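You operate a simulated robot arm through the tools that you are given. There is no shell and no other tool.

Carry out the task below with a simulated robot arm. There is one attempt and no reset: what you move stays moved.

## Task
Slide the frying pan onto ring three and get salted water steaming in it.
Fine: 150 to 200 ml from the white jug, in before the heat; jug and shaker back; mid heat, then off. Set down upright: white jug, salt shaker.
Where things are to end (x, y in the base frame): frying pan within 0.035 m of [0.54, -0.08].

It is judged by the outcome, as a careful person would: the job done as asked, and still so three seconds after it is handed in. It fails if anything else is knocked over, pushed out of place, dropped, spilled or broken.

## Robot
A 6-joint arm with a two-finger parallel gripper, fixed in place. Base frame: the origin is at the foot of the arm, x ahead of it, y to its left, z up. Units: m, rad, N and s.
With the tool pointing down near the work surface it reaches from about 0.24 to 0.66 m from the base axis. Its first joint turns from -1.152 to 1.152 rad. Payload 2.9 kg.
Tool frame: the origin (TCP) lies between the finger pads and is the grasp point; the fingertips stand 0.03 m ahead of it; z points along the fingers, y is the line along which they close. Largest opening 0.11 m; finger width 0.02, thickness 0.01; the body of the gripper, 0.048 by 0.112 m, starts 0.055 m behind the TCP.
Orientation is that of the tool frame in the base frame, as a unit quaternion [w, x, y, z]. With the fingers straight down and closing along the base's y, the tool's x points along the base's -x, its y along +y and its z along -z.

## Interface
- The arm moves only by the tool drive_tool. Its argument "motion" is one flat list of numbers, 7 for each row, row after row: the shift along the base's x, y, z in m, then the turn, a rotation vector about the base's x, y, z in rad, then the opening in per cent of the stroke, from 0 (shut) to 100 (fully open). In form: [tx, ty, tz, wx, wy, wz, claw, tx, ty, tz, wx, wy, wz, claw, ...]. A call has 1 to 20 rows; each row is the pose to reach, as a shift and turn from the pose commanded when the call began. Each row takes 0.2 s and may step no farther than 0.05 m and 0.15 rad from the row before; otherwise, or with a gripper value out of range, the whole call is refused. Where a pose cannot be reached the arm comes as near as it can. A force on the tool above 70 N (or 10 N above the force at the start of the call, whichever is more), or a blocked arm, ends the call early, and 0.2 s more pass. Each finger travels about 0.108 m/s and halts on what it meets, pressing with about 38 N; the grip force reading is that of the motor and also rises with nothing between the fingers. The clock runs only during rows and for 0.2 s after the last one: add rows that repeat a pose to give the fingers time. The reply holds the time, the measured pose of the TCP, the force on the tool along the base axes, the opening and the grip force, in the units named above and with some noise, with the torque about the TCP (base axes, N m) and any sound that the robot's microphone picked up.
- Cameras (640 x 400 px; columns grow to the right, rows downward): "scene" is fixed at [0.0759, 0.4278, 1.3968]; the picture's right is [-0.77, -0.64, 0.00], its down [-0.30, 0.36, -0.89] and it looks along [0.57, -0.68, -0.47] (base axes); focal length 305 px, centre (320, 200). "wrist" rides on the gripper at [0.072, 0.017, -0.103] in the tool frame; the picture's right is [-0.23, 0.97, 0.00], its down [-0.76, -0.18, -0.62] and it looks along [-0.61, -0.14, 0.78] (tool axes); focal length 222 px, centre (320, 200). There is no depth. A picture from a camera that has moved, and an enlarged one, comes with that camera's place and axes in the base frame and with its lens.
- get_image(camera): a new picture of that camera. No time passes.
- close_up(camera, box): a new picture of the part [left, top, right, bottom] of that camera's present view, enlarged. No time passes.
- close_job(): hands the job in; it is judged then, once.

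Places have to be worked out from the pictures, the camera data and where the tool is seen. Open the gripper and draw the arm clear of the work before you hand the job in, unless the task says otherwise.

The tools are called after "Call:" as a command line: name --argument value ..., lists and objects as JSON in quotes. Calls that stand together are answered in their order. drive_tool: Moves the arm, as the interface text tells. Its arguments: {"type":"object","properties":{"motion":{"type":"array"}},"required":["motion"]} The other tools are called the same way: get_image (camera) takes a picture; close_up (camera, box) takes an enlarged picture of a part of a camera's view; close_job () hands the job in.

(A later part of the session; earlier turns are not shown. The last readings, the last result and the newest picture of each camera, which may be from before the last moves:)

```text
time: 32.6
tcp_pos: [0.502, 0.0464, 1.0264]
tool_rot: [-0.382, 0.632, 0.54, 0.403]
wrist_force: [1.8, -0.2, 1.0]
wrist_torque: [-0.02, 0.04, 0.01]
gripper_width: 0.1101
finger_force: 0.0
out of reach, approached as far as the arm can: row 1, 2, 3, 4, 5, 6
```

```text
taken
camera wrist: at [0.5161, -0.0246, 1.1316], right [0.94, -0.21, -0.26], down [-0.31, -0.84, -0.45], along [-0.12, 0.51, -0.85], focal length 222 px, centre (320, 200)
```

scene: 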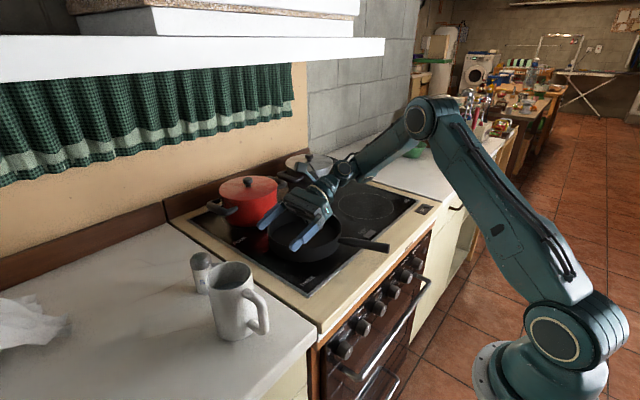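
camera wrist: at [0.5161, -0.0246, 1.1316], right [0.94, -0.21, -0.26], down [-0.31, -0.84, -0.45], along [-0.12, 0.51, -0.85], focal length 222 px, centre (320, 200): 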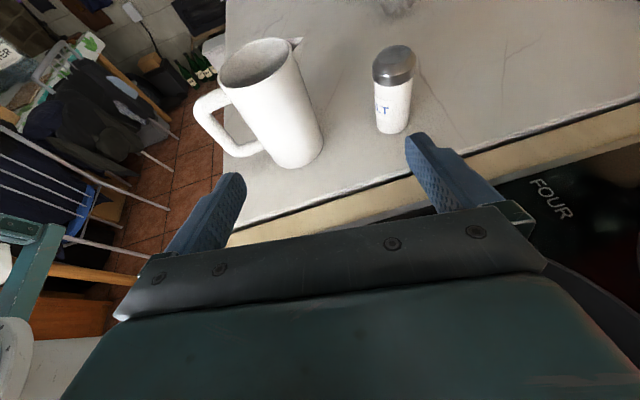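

The attitude is possible but the position is not freely reachable, so sideways pouring is awkward for this arm. I straighten the tool again (rising a bit) and will test fore-aft tilting instead.

Call:
drive_tool --motion '[-0.005, 0, 0.012, -0.13, 0, 0, 100, -0.01, 0, 0.024, -0.26, 0, 0, 100, -0.015, 0, 0.036, -0.39, 0, 0, 100, -0.02, 0, 0.048, -0.52, 0, 0, 100, -0.03, 0, 0.06, -0.65, 0, 0, 100, -0.04, 0, 0.072, -0.78, 0, 0, 100, -0.05, 0, 0.084, -0.91, 0, 0, 100, -0.06, 0, 0.096, -1.04, 0, 0, 100, -0.07, 0, 0.108, -1.177, 0, 0, 100, -0.07, 0, 0.108, -1.177, 0, 0, 100]'

Call:
get_image --camera "scene"

```text
time: 34.8
tcp_pos: [0.4297, 0.0475, 1.1344]
tool_rot: [0.015, 0.738, 0.674, 0.034]
wrist_force: [-0.3, -0.3, 0.1]
wrist_torque: [0.01, 0.04, -0.02]
gripper_width: 0.1101
finger_force: 0.0
```

```text
taken
```

scene: 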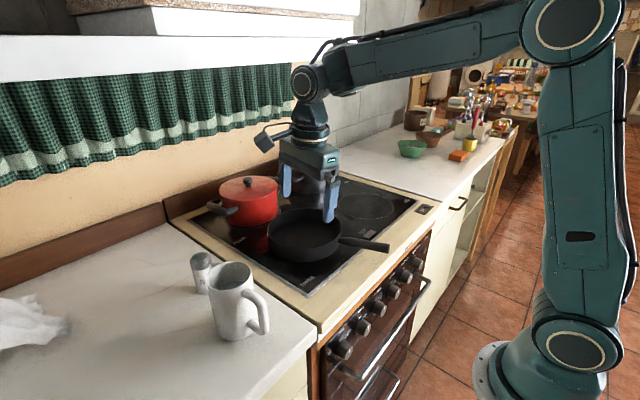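

Now the arm is in a comfortable mid-range pose. I retry the sideways tilt from here to learn whether it was reach or joint limits that stopped it.

Call:
drive_tool --motion '[0, 0, 0, 0.14, 0, 0, 100, 0, 0, 0, 0.28, 0, 0, 100, 0, 0, 0, 0.42, 0, 0, 100, 0, 0, 0, 0.56, 0, 0, 100, 0, 0, 0, 0.7, 0, 0, 100, 0, 0, 0, 0.84, 0, 0, 100, 0, 0, 0, 0.98, 0, 0, 100, 0, 0, 0, 1.12, 0, 0, 100, 0, 0, 0, 1.12, 0, 0, 100]'

Call:
get_image --camera "scene"

```text
time: 36.8
tcp_pos: [0.4222, 0.0729, 1.1086]
tool_rot: [-0.378, 0.634, 0.553, 0.386]
wrist_force: [0.2, -0.2, 0.9]
wrist_torque: [0.02, 0.01, 0.0]
gripper_width: 0.11
finger_force: 0.0
out of reach, approached as far as the arm can: row 8, 9
```

```text
taken
```

scene: 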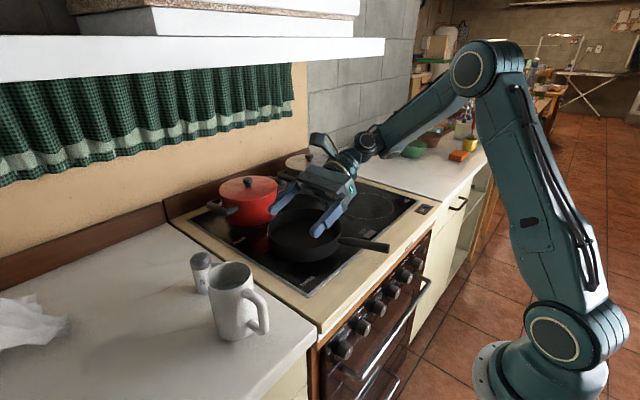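

Here about 1.1 rad was reached but it's at the limit. Fore-aft pouring should suit this arm better, so I straighten up and undo the yaw.

Call:
drive_tool --motion '[0, -0.003, 0.005, -0.14, 0, 0, 100, 0, -0.006, 0.01, -0.28, 0, 0, 100, 0, -0.009, 0.015, -0.42, 0, 0, 100, 0, -0.012, 0.02, -0.56, 0, 0, 100, 0, -0.015, 0.025, -0.7, 0, 0, 100, 0, -0.02, 0.025, -0.84, 0, 0, 100, 0, -0.025, 0.025, -0.98, 0, 0, 100, 0, -0.025, 0.025, -1.12, 0, 0, 100, 0, -0.025, 0.025, -1.12, 0, 0, 100]'

Call:
drive_tool --motion '[0, -0.01, 0, 0, 0, 0.138, 100, 0, -0.02, 0, 0, 0, 0.276, 100, 0, -0.03, 0, 0, 0, 0.415, 100, 0, -0.04, 0, 0, 0, 0.553, 100, 0, -0.05, 0, 0, 0, 0.691, 100, 0, -0.06, 0, 0, 0, 0.83, 100, 0.01, -0.07, 0, 0, 0, 0.968, 100, 0.02, -0.08, 0, 0, 0, 1.106, 100, 0.03, -0.09, 0, 0, 0, 1.245, 100, 0.04, -0.1, 0, 0, 0, 1.383, 100, 0.05, -0.11, 0, 0, 0, 1.521, 100, 0.06, -0.12, 0, 0, 0, 1.6, 100, 0.06, -0.12, 0, 0, 0, 1.6, 100]'

```text
time: 38.8
tcp_pos: [0.4202, 0.0482, 1.1346]
tool_rot: [0.014, 0.738, 0.674, 0.033]
wrist_force: [0.1, 0.0, -0.7]
wrist_torque: [0.0, 0.05, 0.02]
gripper_width: 0.1098
finger_force: 0.2
```

```text
time: 41.6
tcp_pos: [0.4817, -0.0723, 1.1353]
tool_rot: [-0.014, 0.03, 0.999, 0.033]
wrist_force: [-0.1, -0.5, 0.3]
wrist_torque: [-0.02, -0.01, 0.0]
gripper_width: 0.1097
finger_force: 0.0
```

Back near nominal above the pan. I now test tilting the tool backward (pouring forward) at the pour location, correcting the small residual rotation too.

Call:
drive_tool --motion '[0, 0, -0.01, -0.066, 0.06, 0.06, 100, 0, 0, -0.02, -0.066, 0.18, 0.06, 100, 0, 0, -0.03, -0.066, 0.3, 0.06, 100, 0, 0, -0.04, -0.066, 0.42, 0.06, 100, 0, 0, -0.05, -0.066, 0.54, 0.06, 100, 0, 0, -0.06, -0.066, 0.66, 0.06, 100, 0, 0, -0.07, -0.066, 0.78, 0.06, 100, 0, 0, -0.07, -0.066, 0.9, 0.06, 100, 0, 0, -0.07, -0.066, 0.9, 0.06, 100]'

Call:
get_image --camera "scene"

```text
time: 43.0
tcp_pos: [0.4816, -0.0705, 1.068]
tool_rot: [-0.322, 0.011, 0.947, -0.009]
wrist_force: [-1.8, 1.5, -23.3]
wrist_torque: [-0.56, 0.1, 0.07]
gripper_width: 0.11
finger_force: 0.1
out of reach, approached as far as the arm can: row 3, 6, 7
stopped in row 7: the force on the tool passed its limit at 103 N (the readings are from after the stop); the commanded pose is now the measured one
```

```text
taken
```

scene: 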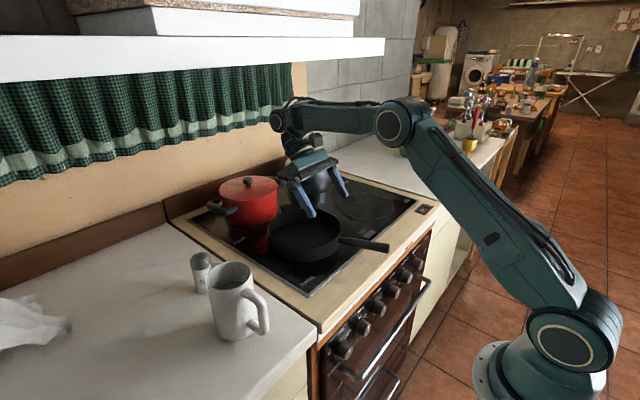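

The motion stopped on a force spike at about 0.65 rad backward tilt, probably the camera bracket meeting the forearm. I tilt forward again right away and check that nothing in the scene moved.

Call:
drive_tool --motion '[0, 0, 0.01, 0, -0.13, 0, 100, 0, 0, 0.02, 0, -0.26, 0, 100, 0, 0, 0.03, 0, -0.39, 0, 100, 0, 0, 0.04, 0, -0.52, 0, 100, 0, 0, 0.05, 0, -0.656, 0, 100, 0, 0, 0.05, 0, -0.656, 0, 100]'

Call:
get_image --camera "scene"

Call:
get_image --camera "wrist"

```text
time: 44.4
tcp_pos: [0.5113, -0.074, 1.1529]
tool_rot: [-0.004, 0.012, 1.0, -0.004]
wrist_force: [-0.6, 0.4, 1.0]
wrist_torque: [0.01, 0.02, -0.01]
gripper_width: 0.1099
finger_force: 0.2
out of reach, approached as far as the arm can: row 4, 5, 6
```

```text
taken
```

scene: 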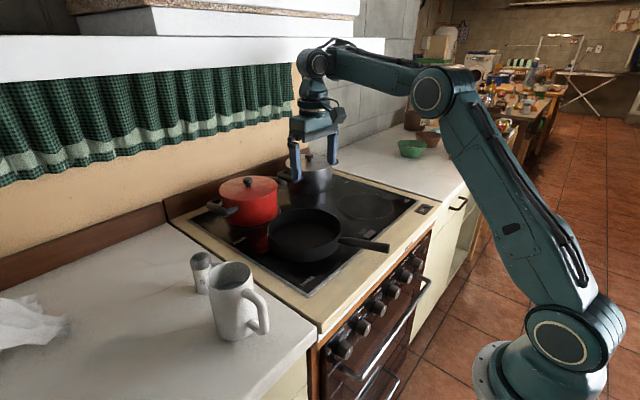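

```text
taken
camera wrist: at [0.4413, -0.0552, 1.2552], right [0.25, 0.97, -0.01], down [0.76, -0.19, 0.62], along [0.6, -0.16, -0.79], focal length 222 px, centre (320, 200)
```

wrist: 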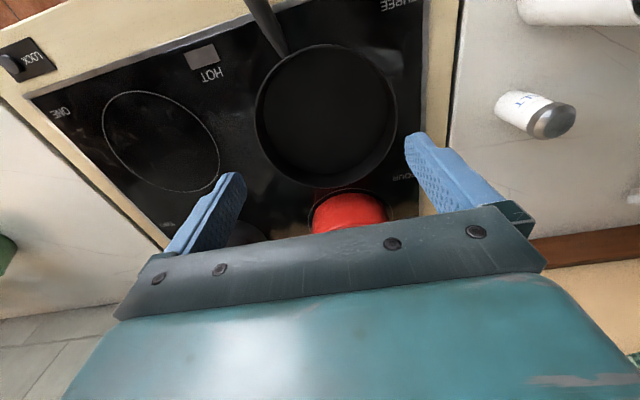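

Nothing in the scene has moved. I try a plain small move at vertical attitude to see whether the arm now reaches normally.

Call:
drive_tool --motion '[-0.01, 0, -0.01, 0, 0, 0, 100, -0.02, 0, -0.02, 0, 0, 0, 100, -0.03, 0, -0.03, 0, 0, 0, 100, -0.04, 0, -0.04, 0, 0, 0, 100, -0.05, 0, -0.05, 0, 0, 0, 100, -0.05, 0, -0.05, 0, 0, 0, 100]'

Call:
get_image --camera "scene"

```text
time: 45.8
tcp_pos: [0.5123, -0.075, 1.1516]
tool_rot: [-0.003, 0.012, 1.0, -0.005]
wrist_force: [-0.2, -0.8, 0.0]
wrist_torque: [0.04, 0.02, -0.06]
gripper_width: 0.1102
finger_force: 0.1
out of reach, approached as far as the arm can: row 1, 2, 3, 4, 5, 6
```

```text
taken
```

scene: 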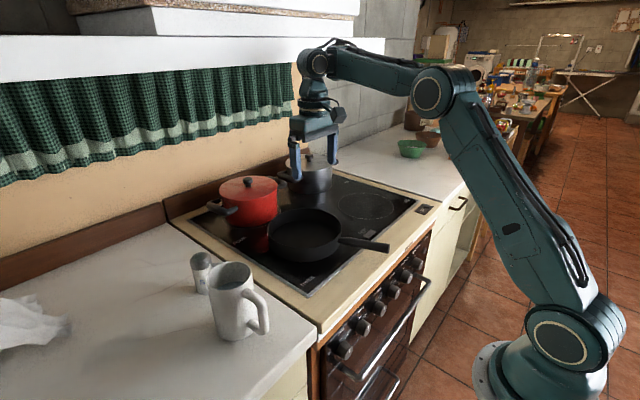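

It refuses to move inward/down: some joint seems stuck at a limit. I probe with small moves in other directions: first straight up, then sideways.

Call:
drive_tool --motion '[0, 0.02, 0, 0, 0, 0, 100, 0, 0.04, 0, 0, 0, 0, 100, 0, 0.04, 0, 0, 0, 0, 100]'

Call:
drive_tool --motion '[0, 0, -0.01, 0, -0.1, 0, 100, 0, 0, -0.02, 0, -0.2, 0, 100, 0, 0, -0.02, 0, -0.3, 0, 100, 0, 0, -0.02, 0, -0.3, 0, 100]'

Call:
close_up --camera "scene" --box '[230, 0, 640, 256]'

```text
time: 46.6
tcp_pos: [0.5174, -0.0258, 1.1553]
tool_rot: [-0.01, 0.012, 1.0, 0.01]
wrist_force: [0.4, 1.0, -1.0]
wrist_torque: [-0.03, -0.02, 0.01]
gripper_width: 0.1099
finger_force: 0.1
out of reach, approached as far as the arm can: row 2, 3
```

```text
time: 47.6
tcp_pos: [0.5838, -0.0488, 1.2037]
tool_rot: [0.148, 0.013, 0.989, -0.003]
wrist_force: [-0.3, -0.3, 1.1]
wrist_torque: [0.03, 0.01, -0.01]
gripper_width: 0.1099
finger_force: 0.0
out of reach, approached as far as the arm can: row 1, 2, 3, 4
```

```text
1.56 times, centred on (435, 128) of scene
camera zoom: at [0.0759, 0.4277, 1.3968], right [-0.77, -0.64, 0.0], down [-0.3, 0.36, -0.89], along [0.57, -0.68, -0.47], focal length 476 px, centre (140, 312)
```

zoom: 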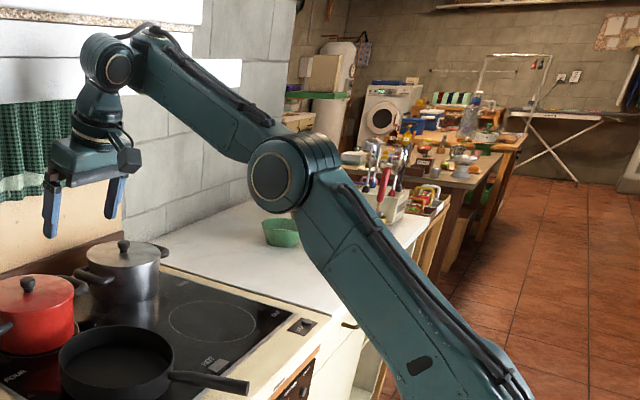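

I probe further: hold still first, then a pure lowering with forward tilt removed, to see which constraint is active.

Call:
drive_tool --motion '[-0.02, 0, 0, 0, 0, 0, 100, -0.04, 0, 0, 0, 0, 0, 100, -0.06, 0, 0, 0, 0, 0, 100, -0.08, 0, 0, 0, 0, 0, 100, -0.08, 0, 0, 0, 0, 0, 100]'

Call:
drive_tool --motion '[0, 0, -0.02, 0, 0, 0, 100, 0, 0, -0.04, 0, 0, 0, 100, 0, 0, -0.06, 0, 0, 0, 100, 0, 0, -0.08, 0, 0, 0, 100, 0, 0, -0.08, 0, 0, 0, 100]'

Call:
get_image --camera "scene"

```text
time: 48.8
tcp_pos: [0.5432, -0.0552, 1.2439]
tool_rot: [0.147, 0.013, 0.989, -0.004]
wrist_force: [-0.1, 0.2, -0.2]
wrist_torque: [0.0, -0.02, -0.01]
gripper_width: 0.1102
finger_force: 0.1
out of reach, approached as far as the arm can: row 1, 2, 3, 4, 5
```

```text
time: 50.0
tcp_pos: [0.5866, -0.0596, 1.1985]
tool_rot: [0.147, 0.013, 0.989, -0.004]
wrist_force: [0.2, 1.3, 0.0]
wrist_torque: [0.02, -0.02, -0.02]
gripper_width: 0.1102
finger_force: 0.0
out of reach, approached as far as the arm can: row 1, 2, 3, 4, 5
```

```text
taken
```

scene: 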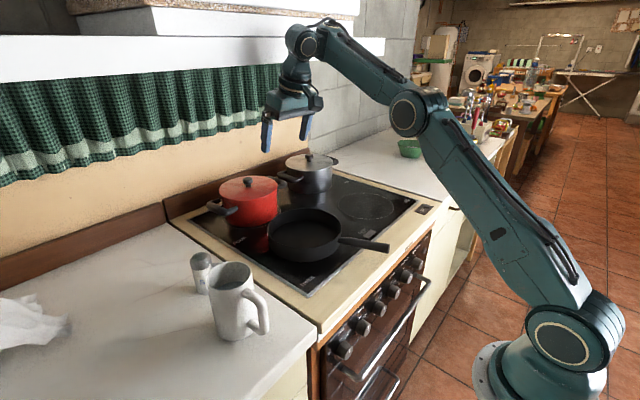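

The arm moves only on a sphere around its shoulder: the elbow is fully stretched and the solver is stuck there. A sideways tilt freed it before, so I use that to bend the elbow while asking for an inward shift.

Call:
drive_tool --motion '[-0.01, 0, 0, 0.13, 0, 0, 100, -0.02, 0, 0, 0.26, 0, 0, 100, -0.03, 0, 0, 0.39, 0, 0, 100, -0.04, 0, 0, 0.52, 0, 0, 100, -0.05, 0, 0, 0.65, 0, 0, 100, -0.06, 0, 0, 0.78, 0, 0, 100, -0.07, 0, 0, 0.91, 0, 0, 100, -0.08, 0, 0, 1.0, 0, 0, 100, -0.1, 0, 0, 1.0, 0, 0, 100, -0.12, 0, 0, 1.0, 0, 0, 100]'

Call:
get_image --camera "scene"

```text
time: 52.2
tcp_pos: [0.4665, -0.0305, 1.1677]
tool_rot: [0.128, 0.086, 0.871, 0.467]
wrist_force: [-0.1, 0.4, -1.0]
wrist_torque: [-0.01, 0.03, 0.02]
gripper_width: 0.1099
finger_force: 0.0
out of reach, approached as far as the arm can: row 5, 6, 7, 8, 9, 10
```

```text
taken
```

scene: 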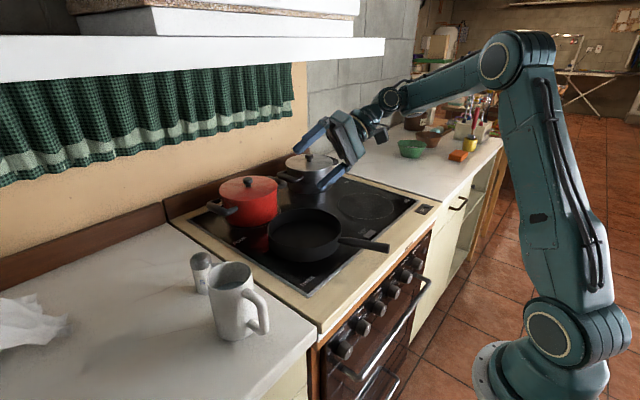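

Freed: the elbow is bent again. I straighten the tool to nominal while pulling inward to about (0.39, -0.03, 1.13).

Call:
drive_tool --motion '[-0.01, 0, -0.005, -0.122, 0.033, 0.022, 100, -0.02, 0, -0.01, -0.244, 0.067, 0.045, 100, -0.03, 0, -0.015, -0.365, 0.1, 0.067, 100, -0.04, 0, -0.02, -0.487, 0.134, 0.09, 100, -0.05, 0, -0.025, -0.609, 0.167, 0.112, 100, -0.06, 0, -0.03, -0.731, 0.2, 0.134, 100, -0.07, 0, -0.035, -0.852, 0.234, 0.157, 100, -0.0765, 0, -0.04, -0.974, 0.267, 0.179, 100, -0.0765, 0, -0.04, -0.974, 0.267, 0.179, 100]'

Call:
get_image --camera "scene"

```text
time: 54.2
tcp_pos: [0.3894, -0.0298, 1.1284]
tool_rot: [-0.006, 0.0, 1.0, 0.005]
wrist_force: [-0.7, -0.5, -0.5]
wrist_torque: [-0.01, 0.01, 0.01]
gripper_width: 0.1098
finger_force: 0.0
```

```text
taken
```

scene: 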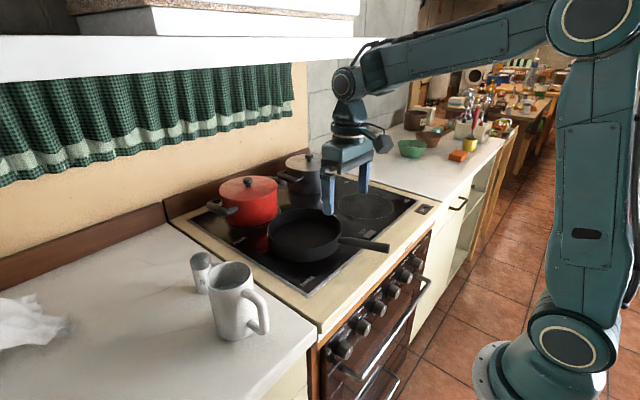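

Back under control. A better idea: grip the jug body from above, yaw it 180° so the spout faces the robot, and pour by tilting the tool forward, which this arm does easily. I test the 180° yaw here first.

Call:
drive_tool --motion '[0, 0, 0, 0, 0, -0.14, 100, 0, 0, 0, 0, 0, -0.28, 100, 0, 0, 0, 0, 0, -0.42, 100, 0, 0, 0, 0, 0, -0.56, 100, 0, 0, 0, 0, 0, -0.7, 100, 0, 0, 0, 0, 0, -0.84, 100, 0, 0, 0, 0, 0, -0.98, 100, 0, 0, 0, 0, 0, -1.12, 100, 0, 0, 0, 0, 0, -1.26, 100, 0, 0, 0, 0, 0, -1.4, 100, 0, 0, 0, 0, 0, -1.54, 100, 0, 0, 0, 0, 0, -1.68, 100, 0, 0, 0, 0, 0, -1.82, 100, 0, 0, 0, 0, 0, -1.96, 100, 0, 0, 0, 0, 0, -2.1, 100, 0, 0, 0, 0, 0, -2.24, 100, 0, 0, 0, 0, 0, -2.38, 100, 0, 0, 0, 0, 0, -2.52, 100, 0, 0, 0, 0, 0, -2.66, 100, 0, 0, 0, 0, 0, -2.8, 100]'

```text
time: 58.4
tcp_pos: [0.387, -0.0296, 1.1293]
tool_rot: [0.004, 0.986, 0.169, 0.006]
wrist_force: [-0.5, -0.3, -0.3]
wrist_torque: [0.01, -0.02, 0.01]
gripper_width: 0.11
finger_force: 0.1
```

The full yaw works. I finish the turn to 180° and then test the forward tilt with the TCP moving out over the pan.

Call:
drive_tool --motion '[0, 0, 0, 0, 0, -0.12, 100, 0, 0, 0, 0, 0, -0.24, 100, 0, 0, 0, 0, 0, -0.342, 100, 0, 0, 0, 0, 0, -0.342, 100]'

Call:
drive_tool --motion '[0.01, -0.005, 0, 0, -0.12, 0, 100, 0.02, -0.01, 0, 0, -0.24, 0, 100, 0.035, -0.015, 0, 0, -0.36, 0, 100, 0.05, -0.02, 0, 0, -0.48, 0, 100, 0.07, -0.025, 0, 0, -0.6, 0, 100, 0.09, -0.03, -0.005, 0, -0.72, 0, 100, 0.11, -0.035, -0.01, 0, -0.84, 0, 100, 0.13, -0.04, -0.015, 0, -0.96, 0, 100, 0.15, -0.045, -0.02, 0, -1.08, 0, 100, 0.17, -0.05, -0.03, 0, -1.2, 0, 100, 0.18, -0.05, -0.04, 0, -1.3, 0, 100, 0.18, -0.05, -0.05, 0, -1.4, 0, 100, 0.18, -0.05, -0.05, 0, -1.4, 0, 100]'

Call:
get_image --camera "scene"

Call:
get_image --camera "wrist"

```text
time: 59.4
tcp_pos: [0.3886, -0.0377, 1.1293]
tool_rot: [0.01, 1.0, 0.003, 0.004]
wrist_force: [-0.1, 0.0, 0.6]
wrist_torque: [-0.03, -0.01, 0.0]
gripper_width: 0.1099
finger_force: 0.0
out of reach, approached as far as the arm can: row 3, 4
```

```text
time: 62.2
tcp_pos: [0.5688, -0.0877, 1.079]
tool_rot: [0.005, 0.761, -0.004, 0.649]
wrist_force: [0.5, 0.3, 0.5]
wrist_torque: [0.01, -0.01, -0.05]
gripper_width: 0.11
finger_force: 0.1
out of reach, approached as far as the arm can: row 1, 2, 3, 4, 5
```

```text
taken
```

scene: 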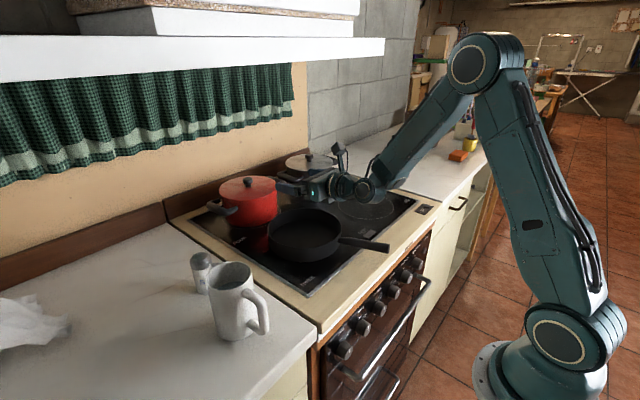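

```text
taken
camera wrist: at [0.4781, -0.1043, 1.1666], right [-0.05, -0.97, -0.22], down [-0.73, 0.18, -0.65], along [0.68, 0.13, -0.72], focal length 222 px, centre (320, 200)
```

wrist: 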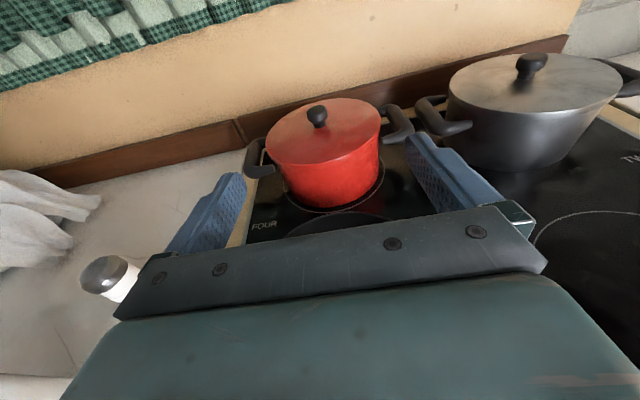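

The pouring attitude over the pan (TCP (0.569, -0.088, 1.079), tilted 80° forward) is fully reachable with the yawed tool. Now I reverse this dry run: untilt while pulling inward.

Call:
drive_tool --motion '[-0.015, 0, 0.0, 0, 0.12, 0, 100, -0.03, 0, 0.01, 0, 0.24, 0, 100, -0.05, 0, 0.015, 0, 0.36, 0, 100, -0.07, 0, 0.02, 0, 0.48, 0, 100, -0.09, 0, 0.025, 0, 0.6, 0, 100, -0.11, 0, 0.03, 0, 0.72, 0, 100, -0.13, 0, 0.035, 0, 0.84, 0, 100, -0.15, 0, 0.04, 0, 0.96, 0, 100, -0.165, 0, 0.045, 0, 1.08, 0, 100, -0.175, 0, 0.05, 0, 1.2, 0, 100, -0.18, 0, 0.05, 0, 1.3, 0, 100, -0.18, 0, 0.05, 0, 1.4, 0, 100, -0.18, 0, 0.05, 0, 1.4, 0, 100]'

Call:
drive_tool --motion '[0, 0, 0, 0, 0, 0.14, 100, 0, 0, 0, 0, 0, 0.28, 100, 0, 0, 0, 0, 0, 0.42, 100, 0, 0, 0, 0, 0, 0.56, 100, 0, 0, 0, 0, 0, 0.7, 100, 0, 0.005, 0, 0, 0, 0.84, 100, 0, 0.01, 0, 0, 0, 0.98, 100, 0, 0.02, 0, 0, 0, 1.12, 100, 0, 0.03, 0, 0, 0, 1.26, 100, 0, 0.04, 0, 0, 0, 1.4, 100, 0, 0.05, 0, 0, 0, 1.54, 100, 0, 0.06, 0, 0, 0, 1.68, 100, 0, 0.07, 0, 0, 0, 1.82, 100, 0, 0.08, 0, 0, 0, 1.96, 100, 0, 0.09, 0, 0, 0, 2.1, 100, 0, 0.1, 0, 0, 0, 2.24, 100, 0, 0.11, 0, 0, 0, 2.38, 100, 0, 0.12, 0, 0, 0, 2.52, 100, 0, 0.13, 0, 0, 0, 2.66, 100, 0, 0.14, 0, 0, 0, 2.8, 100]'

```text
time: 65.0
tcp_pos: [0.3884, -0.0879, 1.1303]
tool_rot: [0.005, 1.0, 0.001, 0.005]
wrist_force: [0.0, -0.4, 0.0]
wrist_torque: [0.0, -0.02, 0.03]
gripper_width: 0.1102
finger_force: 0.1
```

```text
time: 69.2
tcp_pos: [0.3875, 0.0515, 1.1307]
tool_rot: [-0.004, 0.169, 0.986, 0.006]
wrist_force: [0.2, 0.9, -0.5]
wrist_torque: [0.01, 0.04, 0.01]
gripper_width: 0.11
finger_force: 0.1
```

Now I move above the jug at (0.469, 0.210), with the fingers turned square to the spout direction (yaw +0.09), staying low enough not to stretch the arm.

Call:
drive_tool --motion '[0.005, 0.03, -0.01, -0.002, -0.001, 0.07, 100, 0.015, 0.06, -0.02, -0.004, -0.002, 0.14, 100, 0.03, 0.09, -0.03, -0.006, -0.004, 0.21, 100, 0.045, 0.115, -0.04, -0.008, -0.005, 0.28, 100, 0.065, 0.14, -0.045, -0.01, -0.006, 0.35, 100, 0.0815, 0.1585, -0.05, -0.012, -0.008, 0.4286, 100, 0.0815, 0.1585, -0.05, -0.012, -0.008, 0.4286, 100]'

Call:
get_image --camera "wrist"

Call:
close_up --camera "scene" --box '[160, 190, 320, 350]'

```text
time: 70.8
tcp_pos: [0.4698, 0.2103, 1.0807]
tool_rot: [0.0, -0.044, 0.999, -0.001]
wrist_force: [0.5, 0.1, 0.4]
wrist_torque: [-0.01, -0.04, 0.0]
gripper_width: 0.1099
finger_force: 0.0
```

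```text
taken
camera wrist: at [0.3978, 0.2207, 1.184], right [0.14, 0.99, 0.0], down [0.78, -0.11, 0.62], along [0.62, -0.09, -0.78], focal length 222 px, centre (320, 200)
```

wrist: 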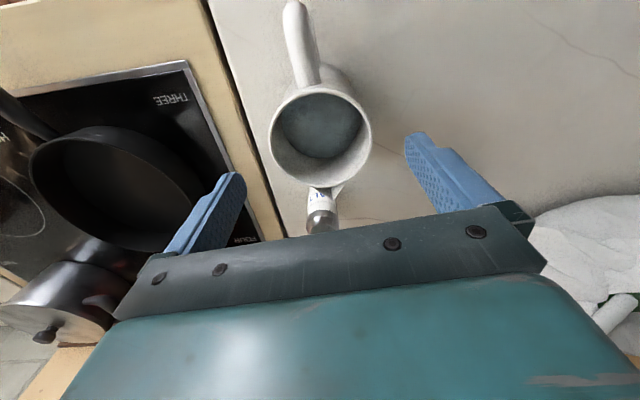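

```text
2.50 times, centred on (240, 270) of scene
camera zoom: at [0.0759, 0.4278, 1.3968], right [-0.77, -0.64, 0.0], down [-0.3, 0.36, -0.89], along [0.57, -0.68, -0.47], focal length 763 px, centre (520, 25)
```

zoom: 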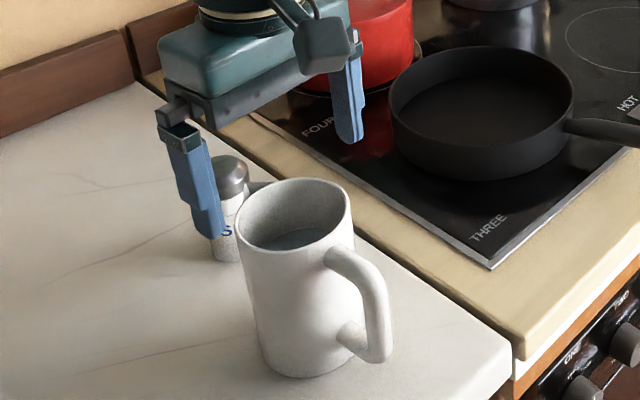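

The jug is centred between the fingers (its rim spans the image as predicted for a centre at x ≈ 0.471). I descend so the pads sit about 4 cm below the rim.

Call:
drive_tool --motion '[0, 0, -0.025, 0, 0, 0, 100, 0, 0, -0.05, 0, 0, 0, 100, 0, 0, -0.075, 0, 0, 0, 100, 0, 0, -0.098, 0, 0, 0, 100, 0, 0, -0.098, 0, 0, 0, 100]'

Call:
get_image --camera "wrist"

Call:
close_up --camera "scene" --box '[160, 190, 320, 350]'

```text
time: 72.0
tcp_pos: [0.4703, 0.2108, 0.9817]
tool_rot: [-0.001, -0.044, 0.999, -0.001]
wrist_force: [-0.5, -0.8, 0.7]
wrist_torque: [-0.01, 0.03, -0.01]
gripper_width: 0.1099
finger_force: 0.1
```

```text
taken
camera wrist: at [0.3969, 0.2201, 1.0842], right [0.14, 0.99, 0.0], down [0.77, -0.11, 0.62], along [0.62, -0.09, -0.78], focal length 222 px, centre (320, 200)
```

wrist: 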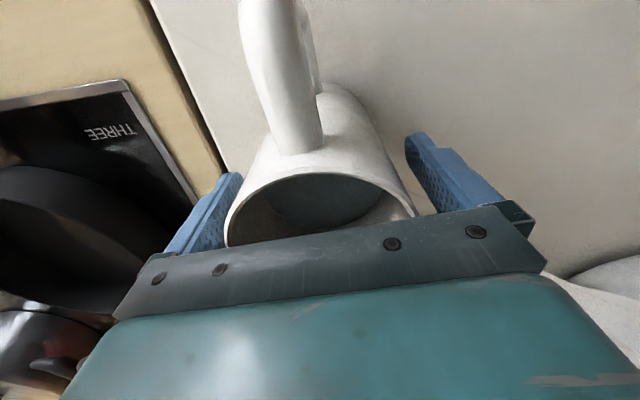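

```text
2.50 times, centred on (240, 270) of scene
camera zoom: at [0.0759, 0.4278, 1.3968], right [-0.77, -0.64, 0.0], down [-0.3, 0.36, -0.89], along [0.57, -0.68, -0.47], focal length 763 px, centre (520, 25)
```

zoom: 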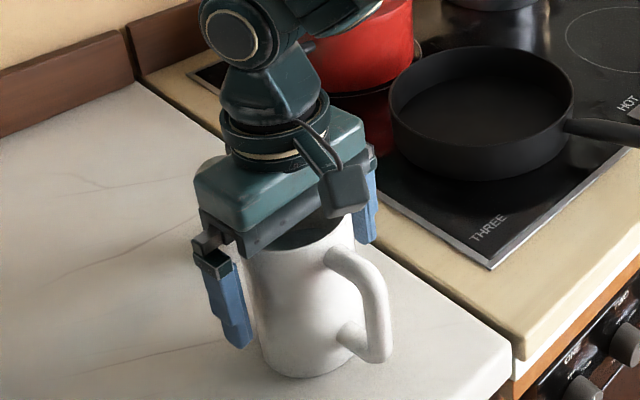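

The fingers straddle the jug with the palm just above the rim. I close the gripper on the jug body.

Call:
drive_tool --motion '[0, 0, 0, 0, 0, 0, 85, 0, 0, 0, 0, 0, 0, 70, 0, 0, 0, 0, 0, 0, 50, 0, 0, 0, 0, 0, 0, 0, 0, 0, 0, 0, 0, 0, 0, 0, 0, 0, 0, 0, 0, 0]'

Call:
drive_tool --motion '[0, 0, 0, 0, 0, 0, 0]'

Call:
get_image --camera "wrist"

```text
time: 73.4
tcp_pos: [0.4691, 0.2097, 0.9812]
tool_rot: [-0.001, -0.044, 0.999, 0.0]
wrist_force: [0.8, 2.3, 0.1]
wrist_torque: [0.27, -0.16, -0.01]
gripper_width: 0.079
finger_force: 37.6
```

```text
time: 73.8
tcp_pos: [0.4706, 0.2105, 0.9819]
tool_rot: [-0.001, -0.044, 0.999, 0.0]
wrist_force: [-0.1, 1.5, 0.2]
wrist_torque: [0.26, -0.16, 0.07]
gripper_width: 0.0789
finger_force: 37.8
```

```text
taken
camera wrist: at [0.3969, 0.2202, 1.0844], right [0.14, 0.99, 0.0], down [0.78, -0.11, 0.62], along [0.62, -0.09, -0.78], focal length 222 px, centre (320, 200)
```

wrist: 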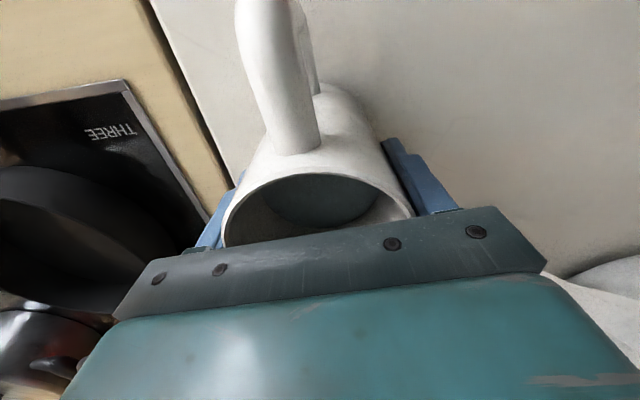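

The jug is held (0.079 m). I lift it 3 cm slowly and then take repeated readings to weigh it.

Call:
drive_tool --motion '[0, 0, 0.008, 0, 0, 0, 0, 0, 0, 0.018, 0, 0, 0, 0, 0, 0, 0.03, 0, 0, 0, 0, 0, 0, 0.03, 0, 0, 0, 0, 0, 0, 0.03, 0, 0, 0, 0]'

Call:
drive_tool --motion '[0, 0, 0, 0, 0, 0, 0]'

Call:
drive_tool --motion '[0, 0, 0, 0, 0, 0, 0]'

Call:
drive_tool --motion '[0, 0, 0, 0, 0, 0, 0]'

Call:
drive_tool --motion '[0, 0, 0, 0, 0, 0, 0]'

Call:
drive_tool --motion '[0, 0, 0, 0, 0, 0, 0]'

Call:
drive_tool --motion '[0, 0, 0, 0, 0, 0, 0]'

Call:
drive_tool --motion '[0, 0, 0, 0, 0, 0, 0]'

Call:
get_image --camera "scene"

```text
time: 75.0
tcp_pos: [0.4686, 0.2099, 1.0115]
tool_rot: [0.0, -0.044, 0.999, 0.0]
wrist_force: [-0.2, -0.3, -6.9]
wrist_torque: [-0.04, -0.09, -0.01]
gripper_width: 0.0789
finger_force: 38.3
```

```text
time: 75.4
tcp_pos: [0.4686, 0.2111, 1.0114]
tool_rot: [0.0, -0.044, 0.999, 0.0]
wrist_force: [0.0, -0.4, -7.2]
wrist_torque: [-0.01, -0.06, 0.02]
gripper_width: 0.0788
finger_force: 37.8
```

```text
time: 75.8
tcp_pos: [0.4699, 0.211, 1.0114]
tool_rot: [-0.001, -0.044, 0.999, 0.001]
wrist_force: [-0.6, -0.5, -5.7]
wrist_torque: [0.02, -0.07, 0.02]
gripper_width: 0.0791
finger_force: 38.2
```

```text
time: 76.2
tcp_pos: [0.4696, 0.211, 1.0109]
tool_rot: [-0.001, -0.044, 0.999, 0.0]
wrist_force: [0.5, -0.6, -6.7]
wrist_torque: [-0.01, -0.08, 0.01]
gripper_width: 0.0787
finger_force: 38.4
```

```text
time: 76.6
tcp_pos: [0.469, 0.2101, 1.0119]
tool_rot: [-0.002, -0.044, 0.999, 0.0]
wrist_force: [0.5, -0.8, -6.3]
wrist_torque: [0.04, -0.1, -0.02]
gripper_width: 0.0786
finger_force: 38.1
```

```text
time: 77.0
tcp_pos: [0.4698, 0.2116, 1.0103]
tool_rot: [-0.001, -0.044, 0.999, 0.0]
wrist_force: [0.3, 0.1, -6.9]
wrist_torque: [0.01, -0.07, 0.01]
gripper_width: 0.0792
finger_force: 38.3
```

```text
time: 77.4
tcp_pos: [0.4699, 0.2097, 1.011]
tool_rot: [0.0, -0.044, 0.999, 0.001]
wrist_force: [-0.2, 0.8, -6.1]
wrist_torque: [-0.01, -0.1, -0.02]
gripper_width: 0.0788
finger_force: 38.1
```

```text
time: 77.8
tcp_pos: [0.4705, 0.2104, 1.0106]
tool_rot: [-0.001, -0.044, 0.999, 0.001]
wrist_force: [0.2, 0.3, -6.5]
wrist_torque: [0.05, -0.05, -0.03]
gripper_width: 0.0787
finger_force: 37.9
```

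```text
taken
```

scene: 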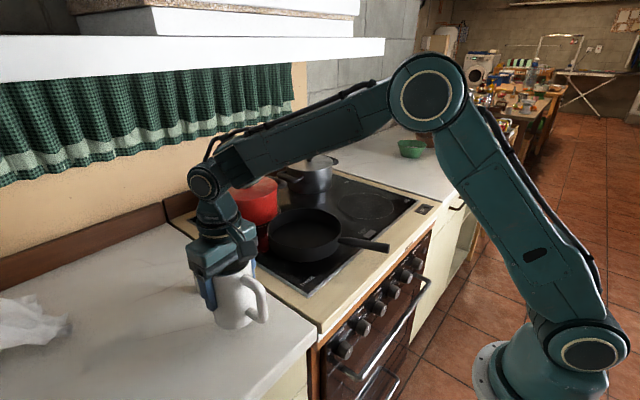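

The average of 8 readings is about -6.54 N (jug plus water ≈ 0.67 kg). I raise the jug and carry it toward the pan, staying close-in, beginning the yaw so the spout will face the robot.

Call:
drive_tool --motion '[0, 0, 0.02, 0, 0, 0, 0, 0, 0, 0.05, 0, 0, 0, 0, -0.005, -0.01, 0.08, 0, 0, -0.1, 0, -0.009, -0.025, 0.085, 0, 0, -0.22, 0, -0.013, -0.04, 0.086, 0, 0, -0.345, 0, -0.017, -0.055, 0.087, 0, 0, -0.47, 0, -0.021, -0.07, 0.088, 0, 0, -0.595, 0, -0.025, -0.085, 0.089, 0, 0, -0.72, 0, -0.029, -0.1, 0.09, 0, 0, -0.845, 0, -0.033, -0.115, 0.09, 0, 0, -0.97, 0, -0.037, -0.13, 0.09, 0, 0, -1.095, 0, -0.041, -0.145, 0.09, 0, 0, -1.22, 0, -0.045, -0.16, 0.09, 0, 0, -1.345, 0, -0.048, -0.175, 0.09, 0, 0, -1.47, 0, -0.05, -0.19, 0.09, 0, 0, -1.6, 0, -0.05, -0.19, 0.09, 0, 0, -1.6, 0]'

Call:
get_image --camera "scene"

```text
time: 81.2
tcp_pos: [0.4188, 0.0208, 1.1008]
tool_rot: [0.0, 0.687, 0.727, 0.001]
wrist_force: [-0.2, 0.5, -5.8]
wrist_torque: [-0.12, -0.02, 0.0]
gripper_width: 0.0789
finger_force: 37.8
```

```text
taken
```

scene: 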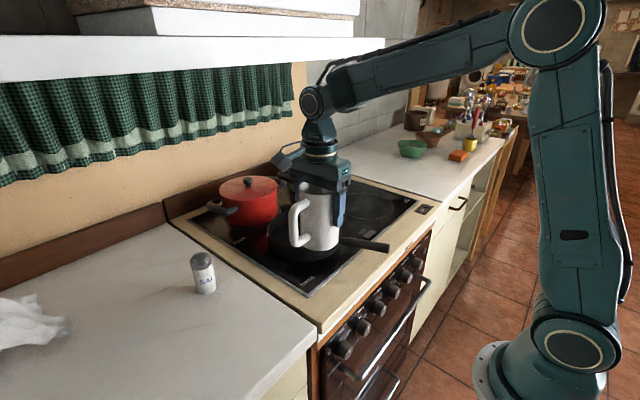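

The jug is held upright and steady. I finish the yaw to -3.08 and centre it in y with the pan.

Call:
drive_tool --motion '[0, -0.008, 0, 0, 0, -0.12, 0, 0, -0.016, 0, 0, 0, -0.24, 0, 0, -0.024, 0, 0, 0, -0.36, 0, 0, -0.032, 0, 0, 0, -0.48, 0, 0, -0.04, 0, 0, 0, -0.6, 0, 0, -0.048, 0, 0, 0, -0.72, 0, 0, -0.056, 0, 0, 0, -0.84, 0, 0, -0.064, 0, 0, 0, -0.96, 0, 0, -0.072, 0, 0, 0, -1.08, 0, 0, -0.08, 0, 0, 0, -1.2, 0, 0, -0.088, 0, 0, 0, -1.32, 0, 0, -0.096, 0, 0, 0, -1.44, 0, 0, -0.096, 0, 0, 0, -1.56, 0, 0, -0.096, 0, 0, 0, -1.57, 0]'

Call:
get_image --camera "scene"

Call:
get_image --camera "wrist"

```text
time: 84.2
tcp_pos: [0.42, -0.0732, 1.0995]
tool_rot: [0.0, 1.0, 0.029, 0.001]
wrist_force: [0.7, -1.1, -5.6]
wrist_torque: [0.0, 0.08, 0.0]
gripper_width: 0.0789
finger_force: 37.8
```

```text
taken
```

scene: 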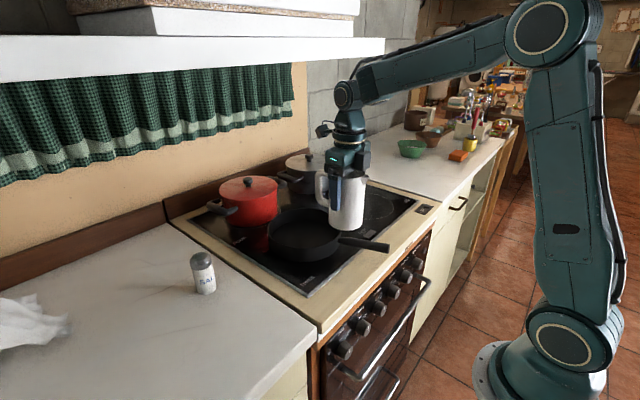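

```text
taken
camera wrist: at [0.494, -0.088, 1.2041], right [-0.17, -0.99, 0.0], down [-0.77, 0.13, 0.62], along [-0.61, 0.11, -0.78], focal length 222 px, centre (320, 200)
```

wrist: 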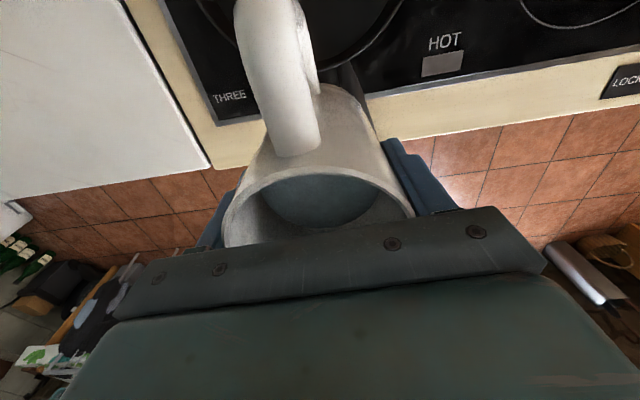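

The spout now faces the robot, and the wrist camera sees the water in the jug. I take more weight readings here for a firm baseline.

Call:
drive_tool --motion '[0, 0, 0, 0, 0, 0, 0]'

Call:
drive_tool --motion '[0, 0, 0, 0, 0, 0, 0]'

Call:
drive_tool --motion '[0, 0, 0, 0, 0, 0, 0]'

Call:
drive_tool --motion '[0, 0, 0, 0, 0, 0, 0]'

Call:
drive_tool --motion '[0, 0, 0, 0, 0, 0, 0]'

Call:
drive_tool --motion '[0, 0, 0, 0, 0, 0, 0]'

Call:
drive_tool --motion '[0, 0, 0, 0, 0, 0, 0]'

Call:
drive_tool --motion '[0, 0, 0, 0, 0, 0, 0]'

Call:
close_up --camera "wrist" --box '[200, 130, 440, 280]'

```text
time: 84.6
tcp_pos: [0.4199, -0.0735, 1.0996]
tool_rot: [0.0, 1.0, 0.029, 0.001]
wrist_force: [0.1, 0.6, -6.3]
wrist_torque: [0.02, 0.1, -0.01]
gripper_width: 0.0786
finger_force: 37.9
```

```text
time: 85.0
tcp_pos: [0.4194, -0.0748, 1.1012]
tool_rot: [0.0, 1.0, 0.03, 0.001]
wrist_force: [-0.4, -0.8, -6.7]
wrist_torque: [0.0, 0.08, -0.01]
gripper_width: 0.0786
finger_force: 37.9
```

```text
time: 85.4
tcp_pos: [0.4196, -0.074, 1.1012]
tool_rot: [0.0, 1.0, 0.029, 0.0]
wrist_force: [0.2, -0.7, -7.2]
wrist_torque: [0.03, 0.11, 0.02]
gripper_width: 0.0788
finger_force: 37.8
```

```text
time: 85.8
tcp_pos: [0.4203, -0.0751, 1.1008]
tool_rot: [0.0, 1.0, 0.03, 0.0]
wrist_force: [0.1, 0.9, -6.0]
wrist_torque: [0.01, 0.09, 0.01]
gripper_width: 0.0789
finger_force: 38.1
```

```text
time: 86.2
tcp_pos: [0.4201, -0.0748, 1.1014]
tool_rot: [0.0, 1.0, 0.03, 0.0]
wrist_force: [-0.8, -0.8, -7.5]
wrist_torque: [0.04, 0.08, 0.04]
gripper_width: 0.0788
finger_force: 37.7
```

```text
time: 86.6
tcp_pos: [0.4198, -0.0761, 1.1015]
tool_rot: [0.0, 1.0, 0.029, 0.001]
wrist_force: [0.0, 0.0, -6.1]
wrist_torque: [-0.02, 0.06, -0.01]
gripper_width: 0.0787
finger_force: 37.7
```

```text
time: 87.0
tcp_pos: [0.4197, -0.0733, 1.1018]
tool_rot: [0.0, 1.0, 0.03, 0.001]
wrist_force: [0.5, -1.0, -6.2]
wrist_torque: [-0.01, 0.06, -0.02]
gripper_width: 0.0787
finger_force: 37.9
```

```text
time: 87.4
tcp_pos: [0.4197, -0.0738, 1.1024]
tool_rot: [0.0, 1.0, 0.03, 0.001]
wrist_force: [-0.4, -0.5, -6.6]
wrist_torque: [0.03, 0.1, 0.01]
gripper_width: 0.0789
finger_force: 37.9
```

```text
2.67 times, centred on (320, 205) of wrist
camera zoom: at [0.494, -0.0879, 1.2041], right [-0.17, -0.99, 0.0], down [-0.77, 0.13, 0.62], along [-0.61, 0.11, -0.78], focal length 592 px, centre (320, 187)
```

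zoom: 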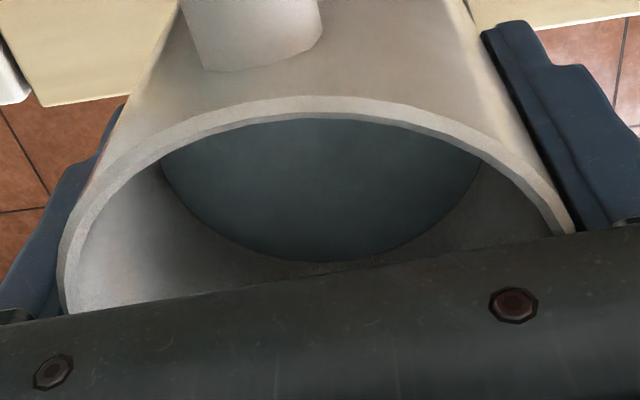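

Baseline weight ≈ 6.55 N; the water level sits about 43 mm below the rim (≈ 280 ml). By my geometry pouring should start between 36° and 51° of tilt. I tilt to 30° while moving out over the pan, keeping the jug bottom clear of the pan rim.

Call:
drive_tool --motion '[0.015, 0, 0, 0.0044, -0.0749, 0, 0, 0.035, -0.0005, -0.002, 0.0088, -0.1497, 0, 0, 0.055, -0.001, -0.005, 0.0132, -0.2246, 0, 0, 0.08, -0.0015, -0.008, 0.0175, -0.2995, 0, 0, 0.1, -0.002, -0.011, 0.0219, -0.3743, 0, 0, 0.12, -0.0025, -0.014, 0.0263, -0.4492, 0, 0, 0.14, -0.003, -0.0165, 0.0307, -0.5227, 0, 0, 0.14, -0.003, -0.0165, 0.0307, -0.5227, 0, 0]'

Call:
get_image --camera "scene"

Call:
get_image --camera "wrist"

```text
time: 89.2
tcp_pos: [0.5587, -0.0791, 1.0848]
tool_rot: [-0.008, 0.965, 0.029, 0.26]
wrist_force: [-0.7, 0.5, -6.5]
wrist_torque: [-0.01, 0.12, -0.02]
gripper_width: 0.0788
finger_force: 37.3
```

```text
taken
```

scene: 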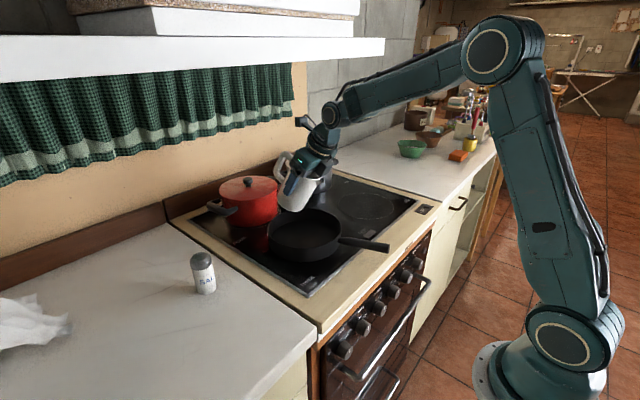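

```text
taken
camera wrist: at [0.5718, -0.096, 1.21], right [-0.14, -0.98, -0.11], down [-0.98, 0.12, 0.16], along [-0.14, 0.13, -0.98], focal length 222 px, centre (320, 200)
```

wrist: 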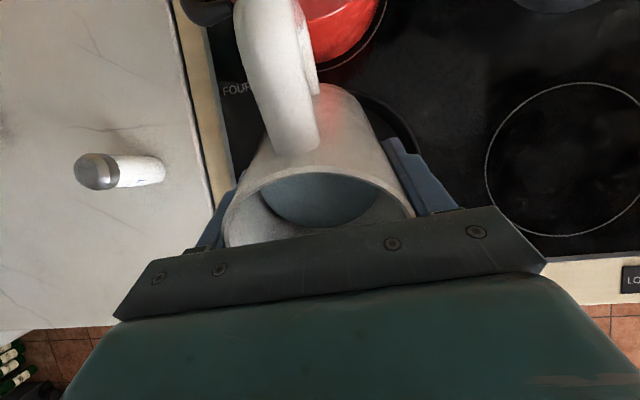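

No spill and the jug follows as planned. I tilt on to 45° bringing the lip to about (0.515, -0.08, 1.03).

Call:
drive_tool --motion '[0.006, 0, -0.01, 0.0038, -0.0653, 0, 0, 0.012, 0, -0.02, 0.0077, -0.1307, 0, 0, 0.018, 0, -0.03, 0.0115, -0.196, 0, 0, 0.023, 0, -0.0395, 0.0153, -0.2614, 0, 0, 0.023, 0, -0.0395, 0.0153, -0.2614, 0, 0]'

Call:
get_image --camera "wrist"

Call:
close_up --camera "scene" --box '[200, 120, 440, 270]'

```text
time: 90.4
tcp_pos: [0.5819, -0.0792, 1.0458]
tool_rot: [-0.011, 0.923, 0.027, 0.383]
wrist_force: [-0.6, 0.5, -6.7]
wrist_torque: [-0.01, 0.17, 0.0]
gripper_width: 0.0786
finger_force: 38.3
```

```text
taken
camera wrist: at [0.5622, -0.0973, 1.1693], right [-0.1, -0.98, -0.16], down [-0.99, 0.12, -0.1], along [0.12, 0.15, -0.98], focal length 222 px, centre (320, 200)
```

wrist: 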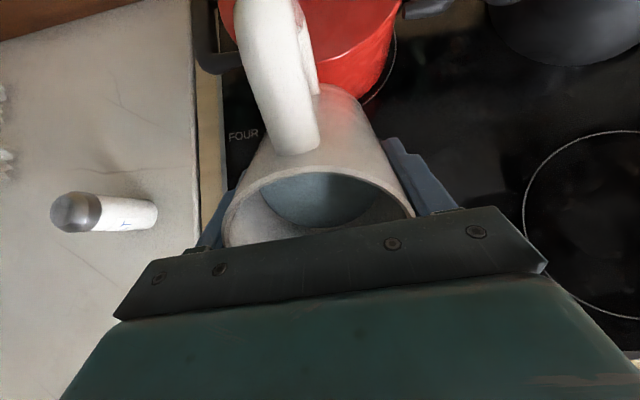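

```text
2.67 times, centred on (320, 195) of scene
camera zoom: at [0.076, 0.4277, 1.3968], right [-0.77, -0.64, 0.0], down [-0.3, 0.36, -0.89], along [0.57, -0.68, -0.47], focal length 814 px, centre (320, 213)
```

zoom: 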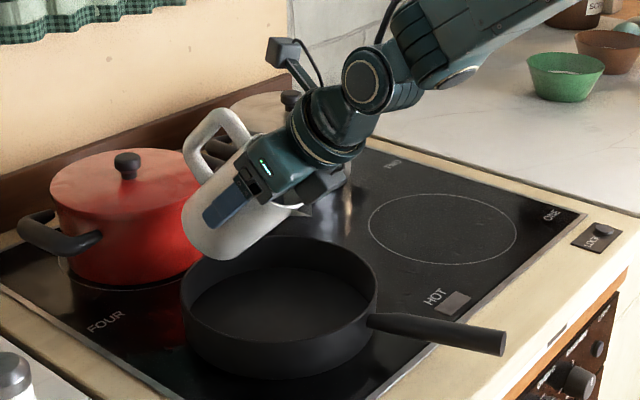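

The drawn water surface moves with the jug, so I'll rely on weight and on the visible level. I increase the tilt to 50° and hold.

Call:
drive_tool --motion '[-0.001, 0, 0.0, 0.0026, -0.0436, 0, 0, -0.002, 0, 0.001, 0.0051, -0.0871, 0, 0, -0.002, 0, 0.001, 0.0051, -0.0871, 0, 0, -0.002, 0, 0.001, 0.0051, -0.0871, 0, 0]'

Call:
get_image --camera "wrist"

Call:
close_up --camera "scene" --box '[230, 150, 390, 270]'

```text
time: 91.4
tcp_pos: [0.5811, -0.0778, 1.0461]
tool_rot: [-0.012, 0.905, 0.026, 0.423]
wrist_force: [0.6, 0.6, -6.6]
wrist_torque: [-0.02, 0.18, -0.02]
gripper_width: 0.0789
finger_force: 38.1
```

```text
taken
camera wrist: at [0.5497, -0.0973, 1.1675], right [-0.09, -0.98, -0.17], down [-0.98, 0.12, -0.18], along [0.2, 0.15, -0.97], focal length 222 px, centre (320, 200)
```

wrist: 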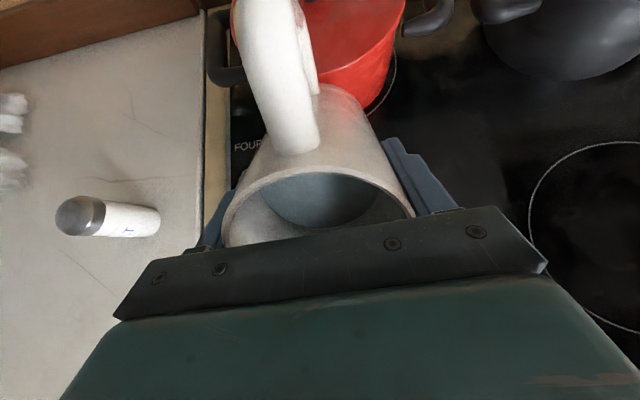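

```text
3.33 times, centred on (310, 210) of scene
camera zoom: at [0.076, 0.4277, 1.3968], right [-0.77, -0.64, 0.0], down [-0.3, 0.36, -0.89], along [0.57, -0.68, -0.47], focal length 1018 px, centre (353, 167)
```

zoom: 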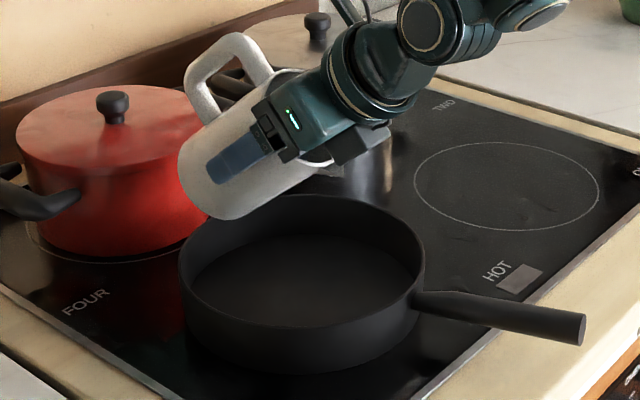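

No water out yet. I go on in 2.5-3° steps with holds, watching force, sound and pictures.

Call:
drive_tool --motion '[-0.0015, 0, 0.0015, 0.0031, -0.0523, 0, 0, -0.0015, 0, 0.0015, 0.0031, -0.0523, 0, 0, -0.0015, 0, 0.0015, 0.0031, -0.0523, 0, 0]'

Call:
close_up --camera "scene" --box '[230, 150, 390, 270]'

```text
time: 92.2
tcp_pos: [0.5798, -0.0778, 1.0477]
tool_rot: [-0.013, 0.894, 0.026, 0.447]
wrist_force: [0.1, -0.3, -7.5]
wrist_torque: [-0.03, 0.19, 0.02]
gripper_width: 0.0786
finger_force: 38.1
```

```text
3.33 times, centred on (310, 210) of scene
camera zoom: at [0.076, 0.4277, 1.3968], right [-0.77, -0.64, 0.0], down [-0.3, 0.36, -0.89], along [0.57, -0.68, -0.47], focal length 1018 px, centre (353, 167)
```

zoom: 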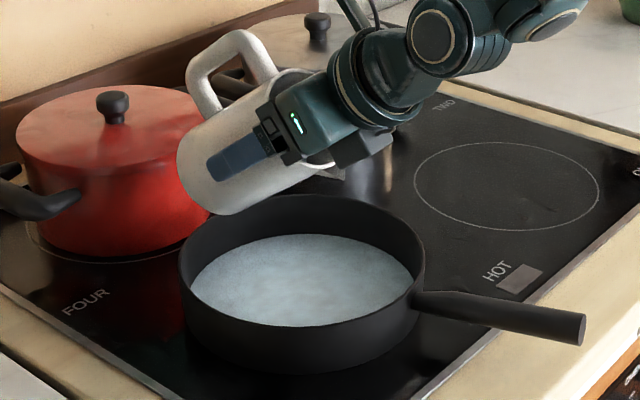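

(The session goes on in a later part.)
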